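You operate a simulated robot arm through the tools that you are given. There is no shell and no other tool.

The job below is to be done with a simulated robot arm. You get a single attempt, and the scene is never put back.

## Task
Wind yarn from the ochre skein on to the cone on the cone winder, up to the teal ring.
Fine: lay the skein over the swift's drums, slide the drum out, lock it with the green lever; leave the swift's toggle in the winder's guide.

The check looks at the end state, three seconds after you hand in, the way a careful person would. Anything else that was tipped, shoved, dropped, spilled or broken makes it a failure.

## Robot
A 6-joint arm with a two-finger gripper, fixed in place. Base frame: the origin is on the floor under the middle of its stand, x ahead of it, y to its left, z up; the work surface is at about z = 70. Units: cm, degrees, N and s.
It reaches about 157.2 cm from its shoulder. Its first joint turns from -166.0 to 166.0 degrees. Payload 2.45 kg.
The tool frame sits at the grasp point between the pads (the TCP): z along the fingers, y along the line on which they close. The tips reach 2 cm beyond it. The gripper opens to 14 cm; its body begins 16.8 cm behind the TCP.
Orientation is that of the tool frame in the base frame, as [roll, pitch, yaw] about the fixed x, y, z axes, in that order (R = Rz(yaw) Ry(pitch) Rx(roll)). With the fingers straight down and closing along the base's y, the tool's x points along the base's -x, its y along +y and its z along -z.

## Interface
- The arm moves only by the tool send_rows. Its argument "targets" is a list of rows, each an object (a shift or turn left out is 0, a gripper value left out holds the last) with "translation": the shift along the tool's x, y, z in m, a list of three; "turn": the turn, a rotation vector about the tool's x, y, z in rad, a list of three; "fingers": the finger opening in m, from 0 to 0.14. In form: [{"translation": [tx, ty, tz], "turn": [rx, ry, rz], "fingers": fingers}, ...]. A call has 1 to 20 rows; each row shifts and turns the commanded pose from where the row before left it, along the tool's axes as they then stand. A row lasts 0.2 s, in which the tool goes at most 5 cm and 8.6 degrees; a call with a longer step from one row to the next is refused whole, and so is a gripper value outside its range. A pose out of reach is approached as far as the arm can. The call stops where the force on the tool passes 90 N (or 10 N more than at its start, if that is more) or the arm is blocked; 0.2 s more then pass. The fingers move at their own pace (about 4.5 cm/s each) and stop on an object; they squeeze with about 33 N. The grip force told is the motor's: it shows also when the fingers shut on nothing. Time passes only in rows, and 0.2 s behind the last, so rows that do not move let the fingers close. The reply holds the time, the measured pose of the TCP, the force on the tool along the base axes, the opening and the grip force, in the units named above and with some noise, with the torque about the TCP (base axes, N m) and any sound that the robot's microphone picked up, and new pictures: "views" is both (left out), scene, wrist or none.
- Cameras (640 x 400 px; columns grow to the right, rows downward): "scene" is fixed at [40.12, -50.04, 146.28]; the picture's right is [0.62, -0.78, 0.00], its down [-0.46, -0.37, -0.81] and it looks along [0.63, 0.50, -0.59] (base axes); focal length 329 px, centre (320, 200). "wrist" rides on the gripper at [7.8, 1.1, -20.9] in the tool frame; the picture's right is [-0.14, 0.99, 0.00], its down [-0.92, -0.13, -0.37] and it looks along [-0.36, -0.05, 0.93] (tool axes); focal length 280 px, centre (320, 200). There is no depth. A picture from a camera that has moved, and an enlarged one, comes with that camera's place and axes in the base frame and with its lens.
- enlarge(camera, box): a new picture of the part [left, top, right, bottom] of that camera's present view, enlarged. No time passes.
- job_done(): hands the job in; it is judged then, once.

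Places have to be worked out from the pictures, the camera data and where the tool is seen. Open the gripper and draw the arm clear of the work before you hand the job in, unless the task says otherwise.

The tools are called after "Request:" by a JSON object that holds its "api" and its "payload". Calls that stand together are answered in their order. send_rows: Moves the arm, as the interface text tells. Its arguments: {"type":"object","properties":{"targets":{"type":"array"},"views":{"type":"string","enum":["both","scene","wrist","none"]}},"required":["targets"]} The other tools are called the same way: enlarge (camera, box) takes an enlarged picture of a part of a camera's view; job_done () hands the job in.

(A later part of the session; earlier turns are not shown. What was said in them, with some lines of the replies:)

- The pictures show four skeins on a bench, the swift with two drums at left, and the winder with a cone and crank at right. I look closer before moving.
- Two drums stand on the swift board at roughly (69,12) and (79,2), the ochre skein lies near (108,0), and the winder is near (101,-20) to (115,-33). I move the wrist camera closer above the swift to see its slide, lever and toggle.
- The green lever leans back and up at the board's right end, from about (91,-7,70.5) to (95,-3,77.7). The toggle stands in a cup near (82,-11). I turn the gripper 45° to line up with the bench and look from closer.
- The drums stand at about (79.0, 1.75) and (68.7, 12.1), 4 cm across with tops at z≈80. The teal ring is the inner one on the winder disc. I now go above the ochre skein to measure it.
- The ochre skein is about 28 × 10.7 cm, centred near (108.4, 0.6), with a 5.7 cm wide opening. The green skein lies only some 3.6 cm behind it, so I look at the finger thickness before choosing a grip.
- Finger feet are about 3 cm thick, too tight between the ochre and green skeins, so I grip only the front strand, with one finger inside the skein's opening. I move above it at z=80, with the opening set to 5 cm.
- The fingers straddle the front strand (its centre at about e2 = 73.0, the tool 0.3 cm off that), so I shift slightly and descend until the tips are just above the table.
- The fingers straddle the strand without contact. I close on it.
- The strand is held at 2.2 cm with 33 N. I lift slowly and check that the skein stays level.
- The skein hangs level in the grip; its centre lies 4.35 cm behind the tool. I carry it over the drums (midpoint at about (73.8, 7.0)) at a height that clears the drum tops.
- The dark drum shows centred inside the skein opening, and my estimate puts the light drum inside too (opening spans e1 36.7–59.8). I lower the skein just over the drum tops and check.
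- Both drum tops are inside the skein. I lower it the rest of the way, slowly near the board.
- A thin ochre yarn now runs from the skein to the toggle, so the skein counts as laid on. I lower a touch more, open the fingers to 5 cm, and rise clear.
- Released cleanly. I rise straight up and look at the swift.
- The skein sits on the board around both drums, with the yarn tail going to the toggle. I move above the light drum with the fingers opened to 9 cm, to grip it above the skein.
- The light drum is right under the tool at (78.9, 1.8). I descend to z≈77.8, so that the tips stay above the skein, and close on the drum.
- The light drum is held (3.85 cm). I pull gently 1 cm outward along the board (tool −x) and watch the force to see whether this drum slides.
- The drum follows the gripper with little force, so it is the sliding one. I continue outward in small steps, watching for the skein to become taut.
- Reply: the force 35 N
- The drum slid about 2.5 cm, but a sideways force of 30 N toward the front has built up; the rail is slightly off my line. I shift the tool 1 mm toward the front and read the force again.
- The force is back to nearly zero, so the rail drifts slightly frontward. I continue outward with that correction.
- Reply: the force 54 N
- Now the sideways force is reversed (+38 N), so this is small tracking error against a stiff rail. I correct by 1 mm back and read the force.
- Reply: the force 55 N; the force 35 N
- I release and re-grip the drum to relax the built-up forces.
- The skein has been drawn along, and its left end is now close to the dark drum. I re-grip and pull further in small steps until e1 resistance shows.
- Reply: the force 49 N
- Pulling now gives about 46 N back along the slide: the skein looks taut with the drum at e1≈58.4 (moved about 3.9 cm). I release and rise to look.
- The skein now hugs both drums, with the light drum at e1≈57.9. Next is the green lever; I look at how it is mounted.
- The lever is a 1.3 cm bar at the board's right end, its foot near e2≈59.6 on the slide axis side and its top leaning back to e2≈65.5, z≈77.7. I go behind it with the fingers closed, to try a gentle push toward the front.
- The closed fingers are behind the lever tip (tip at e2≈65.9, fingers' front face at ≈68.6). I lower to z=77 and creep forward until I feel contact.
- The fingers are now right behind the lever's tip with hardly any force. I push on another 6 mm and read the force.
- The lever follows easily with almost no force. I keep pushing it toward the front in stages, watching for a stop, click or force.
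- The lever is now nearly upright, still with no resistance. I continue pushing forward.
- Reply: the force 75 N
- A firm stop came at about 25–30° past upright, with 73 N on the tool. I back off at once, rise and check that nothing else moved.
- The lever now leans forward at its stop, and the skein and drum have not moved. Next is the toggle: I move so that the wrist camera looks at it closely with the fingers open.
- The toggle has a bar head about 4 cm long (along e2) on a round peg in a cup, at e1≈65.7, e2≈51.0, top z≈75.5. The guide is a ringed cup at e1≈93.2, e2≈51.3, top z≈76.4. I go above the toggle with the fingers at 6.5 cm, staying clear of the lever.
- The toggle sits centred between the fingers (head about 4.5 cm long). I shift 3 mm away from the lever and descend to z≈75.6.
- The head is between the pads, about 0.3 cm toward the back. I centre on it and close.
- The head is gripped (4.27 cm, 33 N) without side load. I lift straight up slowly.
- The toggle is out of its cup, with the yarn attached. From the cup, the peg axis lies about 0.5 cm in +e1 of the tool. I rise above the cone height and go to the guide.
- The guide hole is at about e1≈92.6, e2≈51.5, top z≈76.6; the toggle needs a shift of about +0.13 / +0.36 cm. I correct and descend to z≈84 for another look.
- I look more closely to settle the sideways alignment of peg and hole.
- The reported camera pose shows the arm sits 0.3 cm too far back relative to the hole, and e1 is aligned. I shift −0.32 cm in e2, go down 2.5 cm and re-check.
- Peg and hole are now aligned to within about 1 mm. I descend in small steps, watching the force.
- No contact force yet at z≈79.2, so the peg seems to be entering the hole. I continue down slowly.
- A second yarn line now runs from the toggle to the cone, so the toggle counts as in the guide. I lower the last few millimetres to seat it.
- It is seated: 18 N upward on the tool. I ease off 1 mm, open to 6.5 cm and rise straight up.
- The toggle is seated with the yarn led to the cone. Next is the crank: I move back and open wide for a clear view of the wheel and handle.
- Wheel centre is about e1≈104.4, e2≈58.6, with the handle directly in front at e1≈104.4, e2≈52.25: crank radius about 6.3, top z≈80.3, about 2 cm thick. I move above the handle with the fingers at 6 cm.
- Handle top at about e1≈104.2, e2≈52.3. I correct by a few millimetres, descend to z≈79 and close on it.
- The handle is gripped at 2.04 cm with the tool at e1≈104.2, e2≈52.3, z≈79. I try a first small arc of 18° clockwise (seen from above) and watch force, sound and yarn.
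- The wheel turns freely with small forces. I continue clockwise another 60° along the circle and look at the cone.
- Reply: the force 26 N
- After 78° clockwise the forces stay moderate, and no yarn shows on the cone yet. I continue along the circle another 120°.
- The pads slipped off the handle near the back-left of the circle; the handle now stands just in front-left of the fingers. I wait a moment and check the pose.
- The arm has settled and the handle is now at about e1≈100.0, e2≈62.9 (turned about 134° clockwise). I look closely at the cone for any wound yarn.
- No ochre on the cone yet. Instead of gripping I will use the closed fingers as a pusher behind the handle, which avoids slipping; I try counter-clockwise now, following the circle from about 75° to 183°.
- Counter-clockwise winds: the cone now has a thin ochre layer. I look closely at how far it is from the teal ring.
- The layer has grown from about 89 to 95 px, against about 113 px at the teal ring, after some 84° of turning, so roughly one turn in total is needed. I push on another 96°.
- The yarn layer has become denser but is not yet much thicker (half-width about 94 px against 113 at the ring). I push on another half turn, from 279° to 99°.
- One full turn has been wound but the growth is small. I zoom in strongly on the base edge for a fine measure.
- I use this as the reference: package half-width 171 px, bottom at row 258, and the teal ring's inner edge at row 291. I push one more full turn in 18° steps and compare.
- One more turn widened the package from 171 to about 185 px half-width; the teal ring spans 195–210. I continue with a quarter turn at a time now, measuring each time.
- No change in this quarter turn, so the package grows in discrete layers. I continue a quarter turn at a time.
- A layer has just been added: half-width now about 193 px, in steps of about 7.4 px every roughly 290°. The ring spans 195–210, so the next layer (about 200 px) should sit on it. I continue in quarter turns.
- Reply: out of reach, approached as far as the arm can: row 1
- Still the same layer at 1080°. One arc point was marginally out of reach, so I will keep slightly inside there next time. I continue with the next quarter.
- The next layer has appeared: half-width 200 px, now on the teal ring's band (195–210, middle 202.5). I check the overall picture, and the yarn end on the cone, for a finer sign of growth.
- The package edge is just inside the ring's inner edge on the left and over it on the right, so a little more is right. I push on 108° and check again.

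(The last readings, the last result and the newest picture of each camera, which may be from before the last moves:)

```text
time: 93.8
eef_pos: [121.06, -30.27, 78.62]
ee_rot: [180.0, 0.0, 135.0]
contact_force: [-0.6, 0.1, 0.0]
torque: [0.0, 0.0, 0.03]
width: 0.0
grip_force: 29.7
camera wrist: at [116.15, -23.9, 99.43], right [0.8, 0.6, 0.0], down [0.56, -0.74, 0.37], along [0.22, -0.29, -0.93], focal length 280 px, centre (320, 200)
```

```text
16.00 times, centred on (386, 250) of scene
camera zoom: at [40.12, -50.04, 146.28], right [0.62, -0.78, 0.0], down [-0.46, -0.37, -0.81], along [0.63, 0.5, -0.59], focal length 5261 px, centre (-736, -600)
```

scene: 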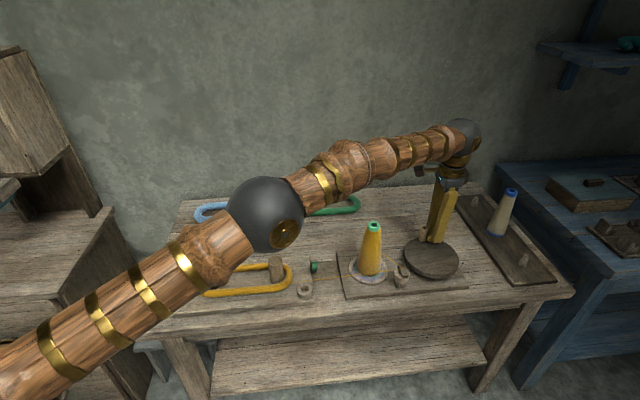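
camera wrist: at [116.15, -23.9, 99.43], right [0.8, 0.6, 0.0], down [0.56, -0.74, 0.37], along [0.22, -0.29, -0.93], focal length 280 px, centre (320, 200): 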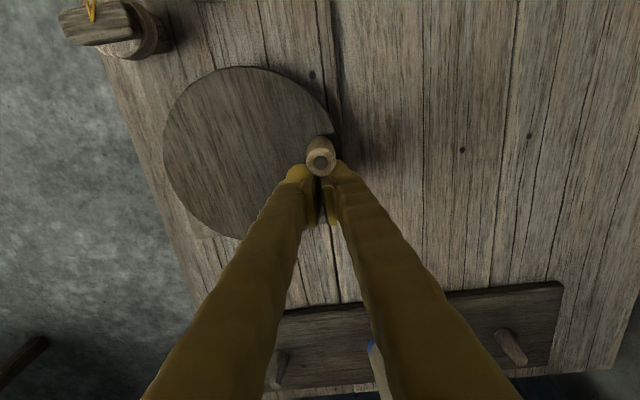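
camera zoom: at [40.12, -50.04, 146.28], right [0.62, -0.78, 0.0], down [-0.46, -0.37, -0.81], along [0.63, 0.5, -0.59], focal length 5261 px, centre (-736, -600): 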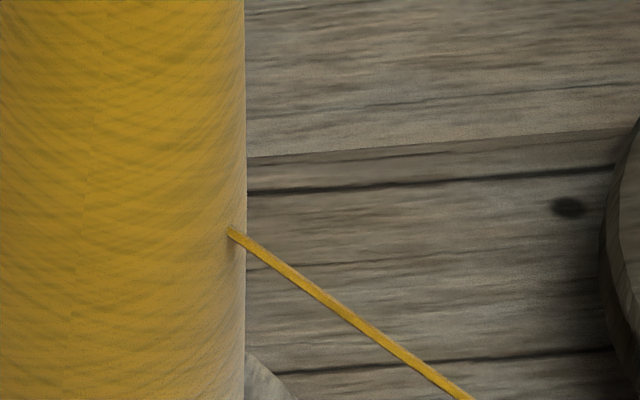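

The layer is unchanged at 1404°. I push about another 90°, to end near the middle of the teal band, and check again.

Request:
{"api": "send_rows", "payload": {"targets": [{"translation": [0.019044, 0.006188, 0]}, {"translation": [0.020024, 0, 0]}, {"translation": [0.019044, -0.006188, 0]}, {"translation": [0.0162, -0.01177, 0]}, {"translation": [0.01177, -0.0162, 0]}, {}], "views": "both"}}

Request:
{"api": "enlarge", "payload": {"camera": "scene", "box": [358, 262, 390, 282]}}

Request:
{"api": "enlarge", "payload": {"camera": "wrist", "box": [160, 0, 340, 110]}}

```text
time: 95.2
eef_pos: [113.06, -26.22, 78.56]
ee_rot: [179.9, 0.1, 135.0]
contact_force: [0.0, -0.8, -0.3]
torque: [0.01, 0.01, 0.02]
width: 0.0
grip_force: 29.3
camera wrist: at [108.19, -19.96, 99.46], right [0.8, 0.6, 0.0], down [0.56, -0.74, 0.37], along [0.22, -0.29, -0.93], focal length 280 px, centre (320, 200)
```

scene: 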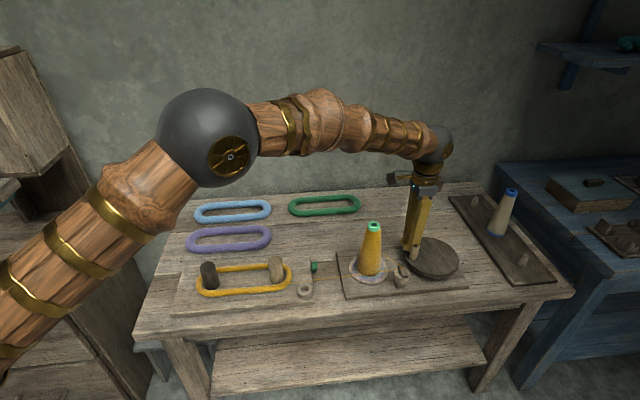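
wrist: 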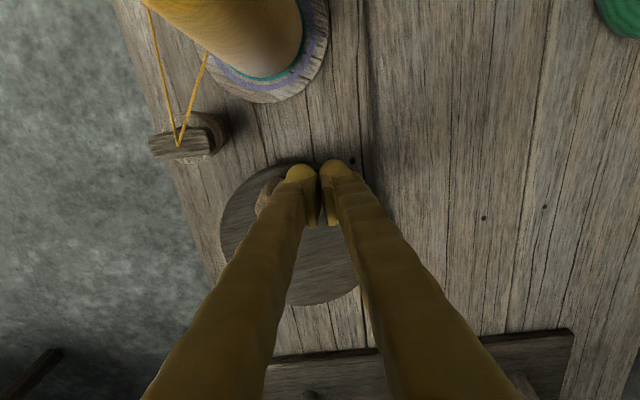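

```text
16.00 times, centred on (374, 272) of scene
camera zoom: at [40.12, -50.04, 146.28], right [0.62, -0.78, 0.0], down [-0.46, -0.37, -0.81], along [0.63, 0.5, -0.59], focal length 5261 px, centre (-544, -952)
```

zoom: 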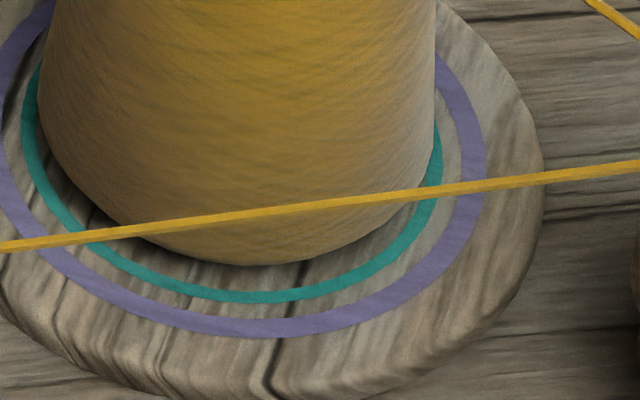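

```text
3.56 times, centred on (250, 55) of wrist
camera zoom: at [108.19, -19.96, 99.46], right [0.8, 0.6, 0.0], down [0.56, -0.74, 0.37], along [0.22, -0.29, -0.93], focal length 997 px, centre (569, 716)
```

zoom: 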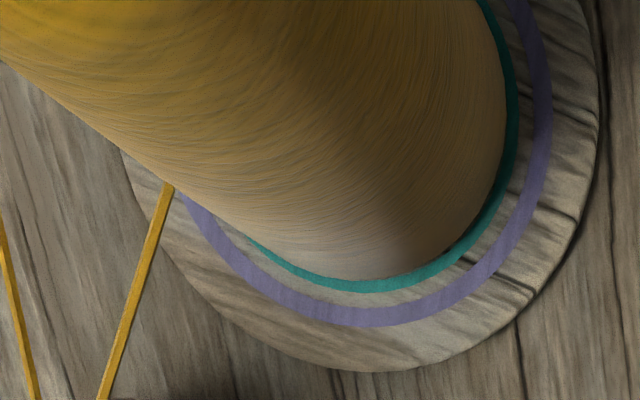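

From the layer timing (about 281° per 1.3 mm layer), the ring's middle corresponds to about 1590° of turning and I am at about 1494°. I push 54° more and look for the next layer.

Request:
{"api": "send_rows", "payload": {"targets": [{"translation": [0.006188, -0.019044, 0]}, {"translation": [0, -0.020024, 0]}, {"translation": [-0.006188, -0.019044, 0]}, {}], "views": "both"}}

Request:
{"api": "enlarge", "payload": {"camera": "scene", "box": [358, 262, 390, 282]}}

Request:
{"api": "enlarge", "payload": {"camera": "wrist", "box": [180, 0, 360, 110]}}

```text
time: 96.2
eef_pos: [108.74, -30.41, 78.54]
ee_rot: [-180.0, 0.0, 135.0]
contact_force: [-0.5, 0.1, 0.6]
torque: [0.0, 0.0, 0.0]
width: 0.02
grip_force: 29.0
camera wrist: at [103.92, -23.98, 99.49], right [0.8, 0.6, 0.0], down [0.56, -0.74, 0.37], along [0.22, -0.29, -0.93], focal length 280 px, centre (320, 200)
```

scene: 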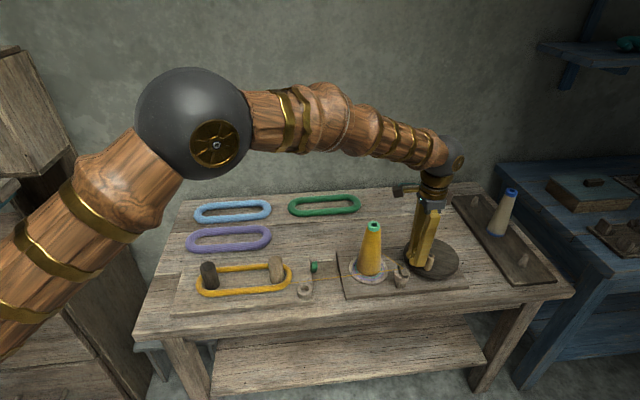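
wrist: 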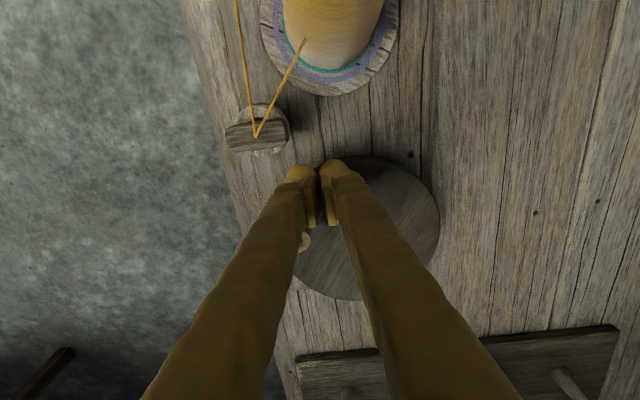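

```text
16.00 times, centred on (374, 272) of scene
camera zoom: at [40.12, -50.04, 146.28], right [0.62, -0.78, 0.0], down [-0.46, -0.37, -0.81], along [0.63, 0.5, -0.59], focal length 5261 px, centre (-544, -952)
```

zoom: 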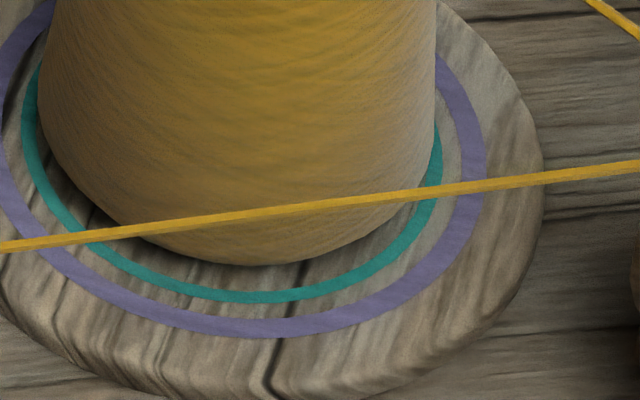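

```text
3.56 times, centred on (270, 55) of wrist
camera zoom: at [103.92, -23.98, 99.49], right [0.8, 0.6, 0.0], down [0.56, -0.74, 0.37], along [0.22, -0.29, -0.93], focal length 997 px, centre (498, 716)
```

zoom: 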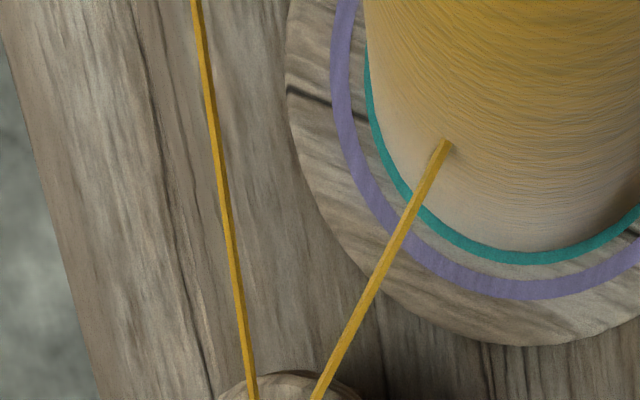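

Still the same layer at about 1548°; from the wrist camera the package edge touches the teal ring's inner edge all around. I push 36° more.

Request:
{"api": "send_rows", "payload": {"targets": [{"translation": [-0.01177, -0.0162, 0]}, {"translation": [-0.0162, -0.01177, 0]}, {}], "views": "scene"}}

Request:
{"api": "enlarge", "payload": {"camera": "scene", "box": [358, 262, 390, 282]}}

```text
time: 97.0
eef_pos: [108.88, -34.43, 78.57]
ee_rot: [-179.9, 0.0, 135.0]
contact_force: [-0.2, 0.1, -0.2]
torque: [0.02, 0.01, 0.03]
width: 0.0
grip_force: 29.7
```

scene: 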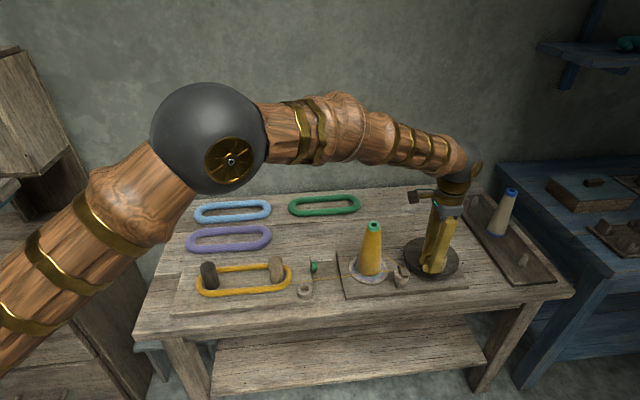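

```text
16.00 times, centred on (374, 272) of scene
camera zoom: at [40.12, -50.04, 146.28], right [0.62, -0.78, 0.0], down [-0.46, -0.37, -0.81], along [0.63, 0.5, -0.59], focal length 5261 px, centre (-544, -952)
```

zoom: 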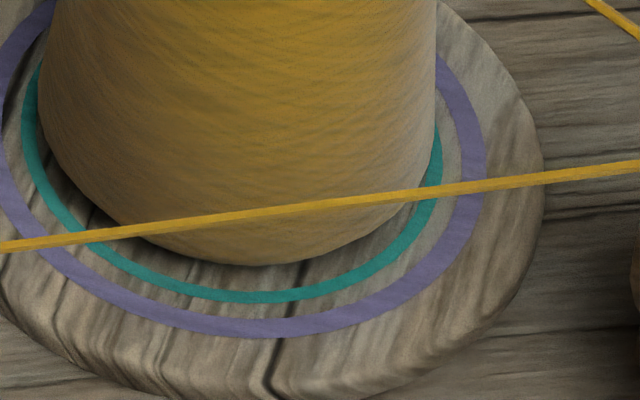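

Still the same layer at about 1584°. The timing now fits growth that slows with radius, which puts the ring's middle at about 1650°. I push 36° more and check.

Request:
{"api": "send_rows", "payload": {"targets": [{"translation": [-0.019044, -0.006188, 0]}, {"translation": [-0.020024, 0, 0]}, {}], "views": "scene"}}

Request:
{"api": "enlarge", "payload": {"camera": "scene", "box": [358, 262, 390, 282]}}

```text
time: 97.8
eef_pos: [111.22, -37.47, 78.65]
ee_rot: [179.9, 0.0, 135.0]
contact_force: [-0.5, 0.8, -0.7]
torque: [0.03, 0.01, 0.0]
width: 0.02
grip_force: 29.7
```

scene: 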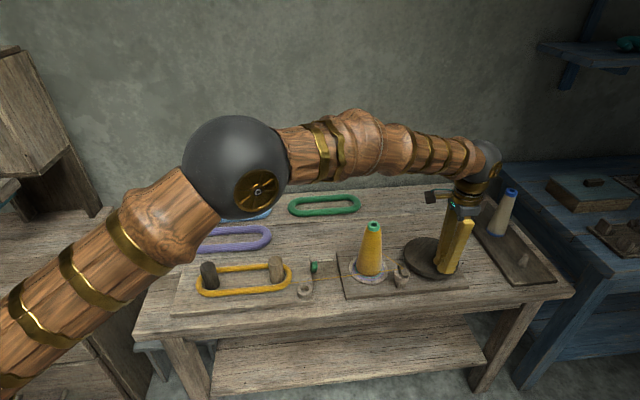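

```text
16.00 times, centred on (374, 272) of scene
camera zoom: at [40.12, -50.04, 146.28], right [0.62, -0.78, 0.0], down [-0.46, -0.37, -0.81], along [0.63, 0.5, -0.59], focal length 5261 px, centre (-544, -952)
```

zoom: 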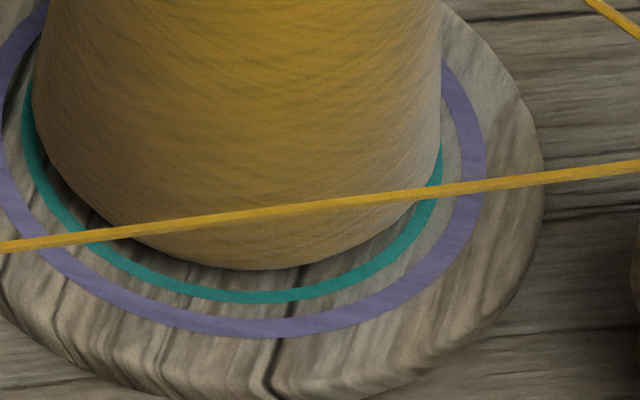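

The next layer has appeared: half-width 206 px, inside the teal band (196–210). I add a last small push of 36° to be safely on the ring, then back the fingers off the handle and rise.

Request:
{"api": "send_rows", "payload": {"targets": [{"translation": [-0.019044, 0.006188, 0]}, {"translation": [-0.0162, 0.01177, 0]}, {}, {"translation": [0.0045, -0.008, 0]}, {"translation": [0, 0, -0.02]}, {"translation": [0, 0, -0.04]}, {"translation": [0, 0, -0.04]}, {"translation": [0, 0, -0.04]}, {}], "views": "both"}}

Request:
{"api": "enlarge", "payload": {"camera": "scene", "box": [358, 262, 390, 282]}}

Request:
{"api": "enlarge", "payload": {"camera": "scene", "box": [340, 210, 480, 300]}}

Request:
{"api": "enlarge", "payload": {"camera": "scene", "box": [180, 240, 330, 310]}}

```text
time: 99.8
eef_pos: [113.82, -39.13, 92.41]
ee_rot: [-179.9, 0.1, 135.0]
contact_force: [0.8, -1.1, 0.8]
torque: [-0.03, 0.0, -0.01]
width: 0.0
grip_force: 29.8
camera wrist: at [109.08, -32.85, 113.29], right [0.8, 0.6, 0.0], down [0.56, -0.74, 0.37], along [0.22, -0.29, -0.93], focal length 280 px, centre (320, 200)
```

scene: 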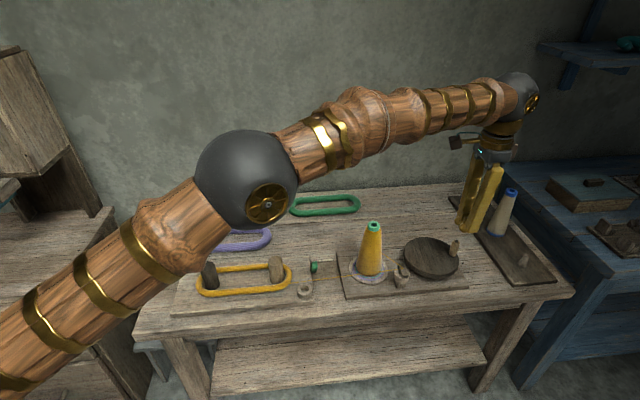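
wrist: 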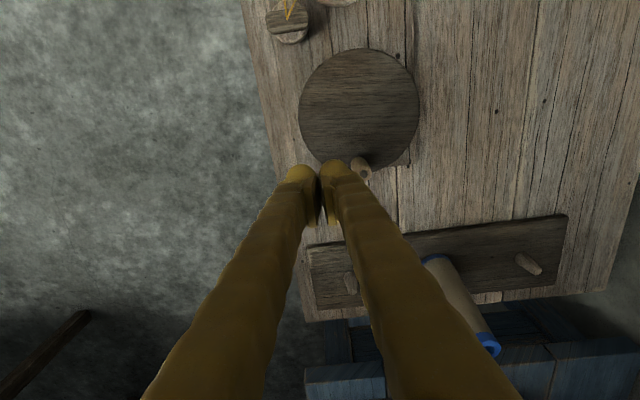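

```text
16.00 times, centred on (374, 272) of scene
camera zoom: at [40.12, -50.04, 146.28], right [0.62, -0.78, 0.0], down [-0.46, -0.37, -0.81], along [0.63, 0.5, -0.59], focal length 5261 px, centre (-544, -952)
```

zoom: 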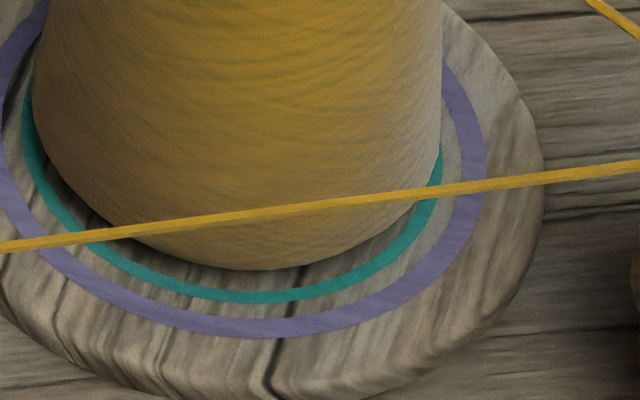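

```text
4.44 times, centred on (410, 255) of scene
camera zoom: at [40.12, -50.04, 146.28], right [0.62, -0.78, 0.0], down [-0.46, -0.37, -0.81], along [0.63, 0.5, -0.59], focal length 1462 px, centre (-80, -44)
```

zoom: 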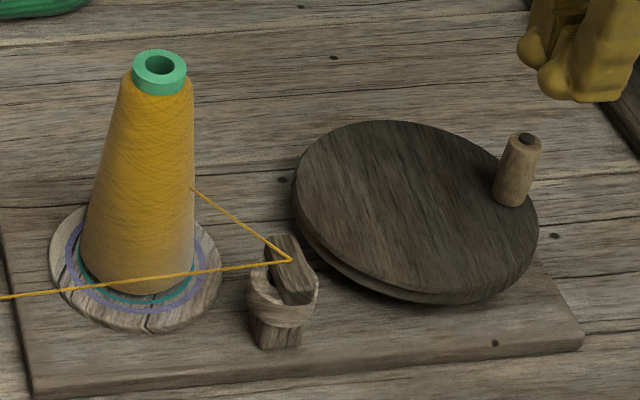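

```text
4.27 times, centred on (255, 275) of scene
camera zoom: at [40.12, -50.04, 146.28], right [0.62, -0.78, 0.0], down [-0.46, -0.37, -0.81], along [0.63, 0.5, -0.59], focal length 1403 px, centre (597, -120)
```

zoom: 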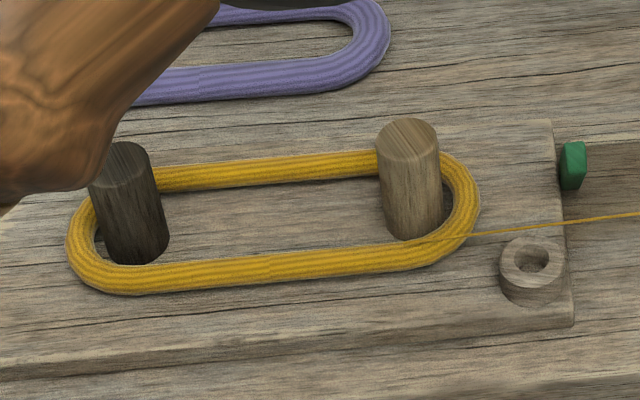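

The package now reaches onto the teal ring, and the toggle, lever, drums and wheel are all in order. I move up above the cone to verify the edge against the ring from straight above.

Request:
{"api": "send_rows", "payload": {"targets": [{"translation": [0, 0, -0.04]}, {"translation": [0, 0, -0.04]}, {"translation": [0.037, 0.009, 0]}, {"translation": [0.037, 0.009, 0]}, {"translation": [0.037, 0.009, 0]}, {"translation": [0.037, 0.009, 0]}, {}], "views": "wrist"}}

Request:
{"api": "enlarge", "payload": {"camera": "wrist", "box": [270, 40, 370, 130]}}

```text
time: 101.4
eef_pos: [106.16, -25.89, 100.6]
ee_rot: [180.0, 0.0, 135.1]
contact_force: [-0.4, 0.3, -0.8]
torque: [0.03, 0.0, 0.01]
width: 0.0
grip_force: 29.1
camera wrist: at [101.3, -19.59, 121.51], right [0.8, 0.6, 0.0], down [0.56, -0.74, 0.37], along [0.22, -0.29, -0.93], focal length 280 px, centre (320, 200)
```

wrist: 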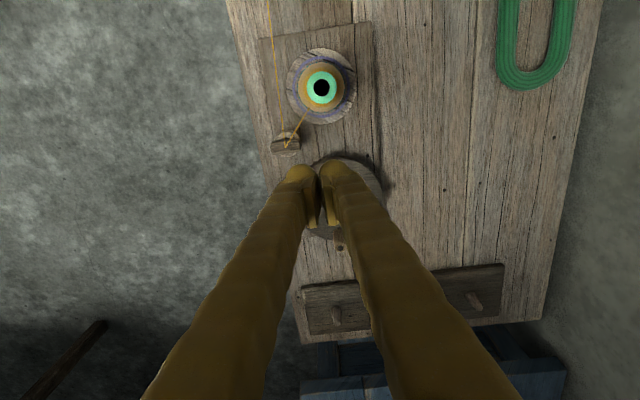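

```text
4.44 times, centred on (320, 85) of wrist
camera zoom: at [101.3, -19.59, 121.51], right [0.8, 0.6, 0.0], down [0.56, -0.74, 0.37], along [0.22, -0.29, -0.93], focal length 1246 px, centre (320, 711)
```

zoom: 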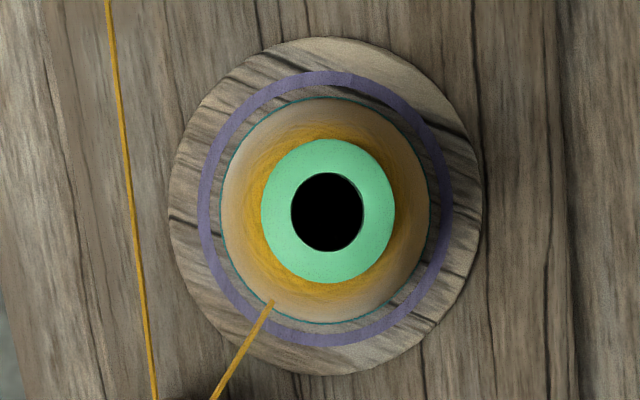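

Seen from straight above, the package covers the teal ring with only a thin teal rim left showing, and it stays well short of the purple ring. I take one finer look.

Request:
{"api": "enlarge", "payload": {"camera": "wrist", "box": [297, 60, 347, 115]}}

Request:
{"api": "enlarge", "payload": {"camera": "scene", "box": [160, 180, 480, 320]}}

```text
7.27 times, centred on (322, 88) of wrist
camera zoom: at [101.3, -19.59, 121.51], right [0.8, 0.6, 0.0], down [0.56, -0.74, 0.37], along [0.22, -0.29, -0.93], focal length 2039 px, centre (306, 1018)
```

zoom: 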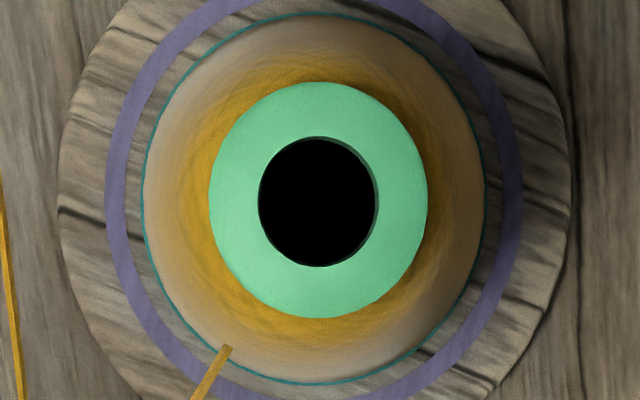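

```text
2.00 times, centred on (320, 250) of scene
camera zoom: at [40.12, -50.04, 146.28], right [0.62, -0.78, 0.0], down [-0.46, -0.37, -0.81], along [0.63, 0.5, -0.59], focal length 658 px, centre (320, 100)
```

zoom: 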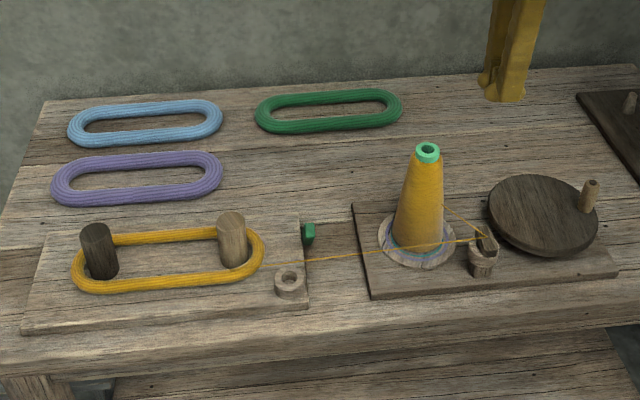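

All is in order: the package is on the teal ring, the skein is round both drums, the lever is over and the toggle is in the guide. I open the gripper and draw the arm up and back, clear of the work.

Request:
{"api": "send_rows", "payload": {"targets": [{"translation": [0, 0, -0.04], "fingers": 0.14}, {"translation": [0, 0, -0.04]}, {"translation": [0, 0, -0.04]}, {"translation": [0.045, 0, 0]}, {"translation": [0.045, 0, 0]}, {"translation": [0.045, 0, 0]}, {"translation": [0.045, 0, 0]}, {"translation": [0.045, 0, 0]}, {"translation": [0.045, 0, 0]}, {"translation": [0.045, 0, 0]}, {"translation": [0.045, 0, 0]}, {"translation": [0.045, 0, 0]}, {"translation": [0.045, 0, 0]}, {"translation": [0.045, 0, 0]}, {"translation": [0.045, 0, 0]}, {"translation": [0.045, 0, 0]}, {}, {}], "views": "both"}}

Request:
{"api": "enlarge", "payload": {"camera": "scene", "box": [160, 180, 480, 320]}}

Request:
{"api": "enlarge", "payload": {"camera": "scene", "box": [340, 210, 480, 300]}}

```text
time: 105.2
eef_pos: [64.73, 15.54, 112.66]
ee_rot: [-180.0, 0.0, 135.0]
contact_force: [-0.2, -0.5, -0.6]
torque: [-0.04, -0.02, 0.03]
width: 13.99
grip_force: 0.1
camera wrist: at [59.81, 21.92, 133.5], right [0.8, 0.6, 0.0], down [0.56, -0.74, 0.37], along [0.22, -0.29, -0.93], focal length 280 px, centre (320, 200)
```

scene: 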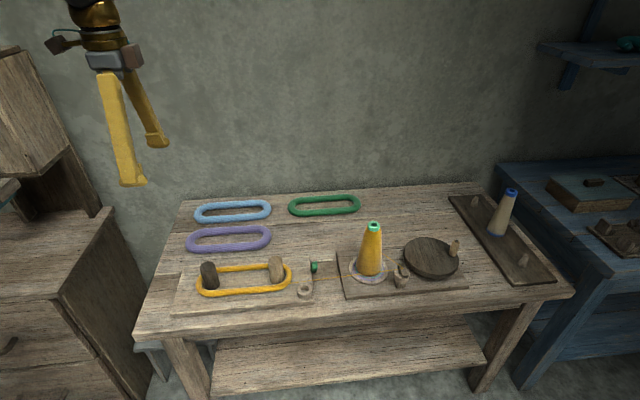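
wrist: 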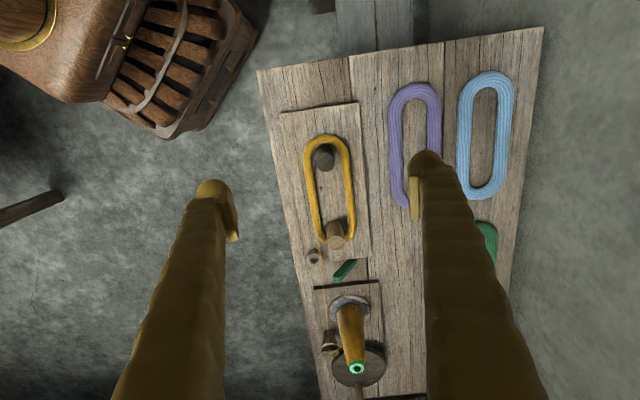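

```text
2.00 times, centred on (320, 250) of scene
camera zoom: at [40.12, -50.04, 146.28], right [0.62, -0.78, 0.0], down [-0.46, -0.37, -0.81], along [0.63, 0.5, -0.59], focal length 658 px, centre (320, 100)
```

zoom: 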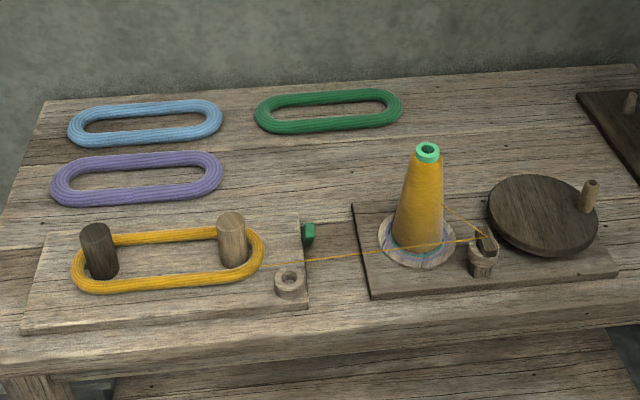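

```text
4.44 times, centred on (410, 255) of scene
camera zoom: at [40.12, -50.04, 146.28], right [0.62, -0.78, 0.0], down [-0.46, -0.37, -0.81], along [0.63, 0.5, -0.59], focal length 1462 px, centre (-80, -44)
```

zoom: 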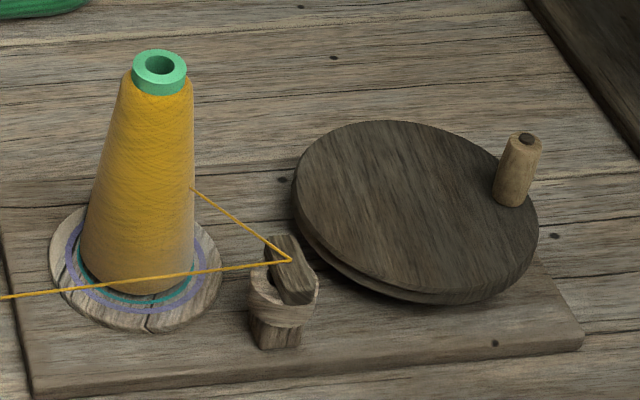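

The arm is clear with the gripper open. The cone is wound to the teal ring, the skein lies on the locked drums, the toggle sits in the guide, and nothing else was disturbed. I hand the job in.

Request:
{"api": "job_done", "payload": {}}

```text
The job is handed in.
```

I wound ochre yarn on to the cone up to the teal ring and handed the job in; I haven't seen a verdict.

- **Cone:** From straight above, the yarn covers almost all of the teal ring, with only a thin teal rim showing. It stops well short of the purple ring. The yarn thickened in visible steps, so I stopped at the step that lands on the ring.
- **Skein:** It lies over both drums. I slid the light drum out about 3.5 cm, until the skein pulled taut.
- **Lever:** I pushed the green lever from its backward lean over to its forward stop. I took that stop as locked. I did not pull on the drum afterwards to test it, and I heard no click.
- **Toggle:** It is seated in the winder's guide, with the yarn running from the skein through it to the cone.
- **Crank:** My grip slipped off the handle once while I was turning it the wrong way, and nothing was wound on that part. I then pushed the handle counter-clockwise with closed fingers, which wound the yarn.

The other skeins, the blue cone and the boards look undisturbed in the last pictures. The gripper is open and the arm is clear of the work.
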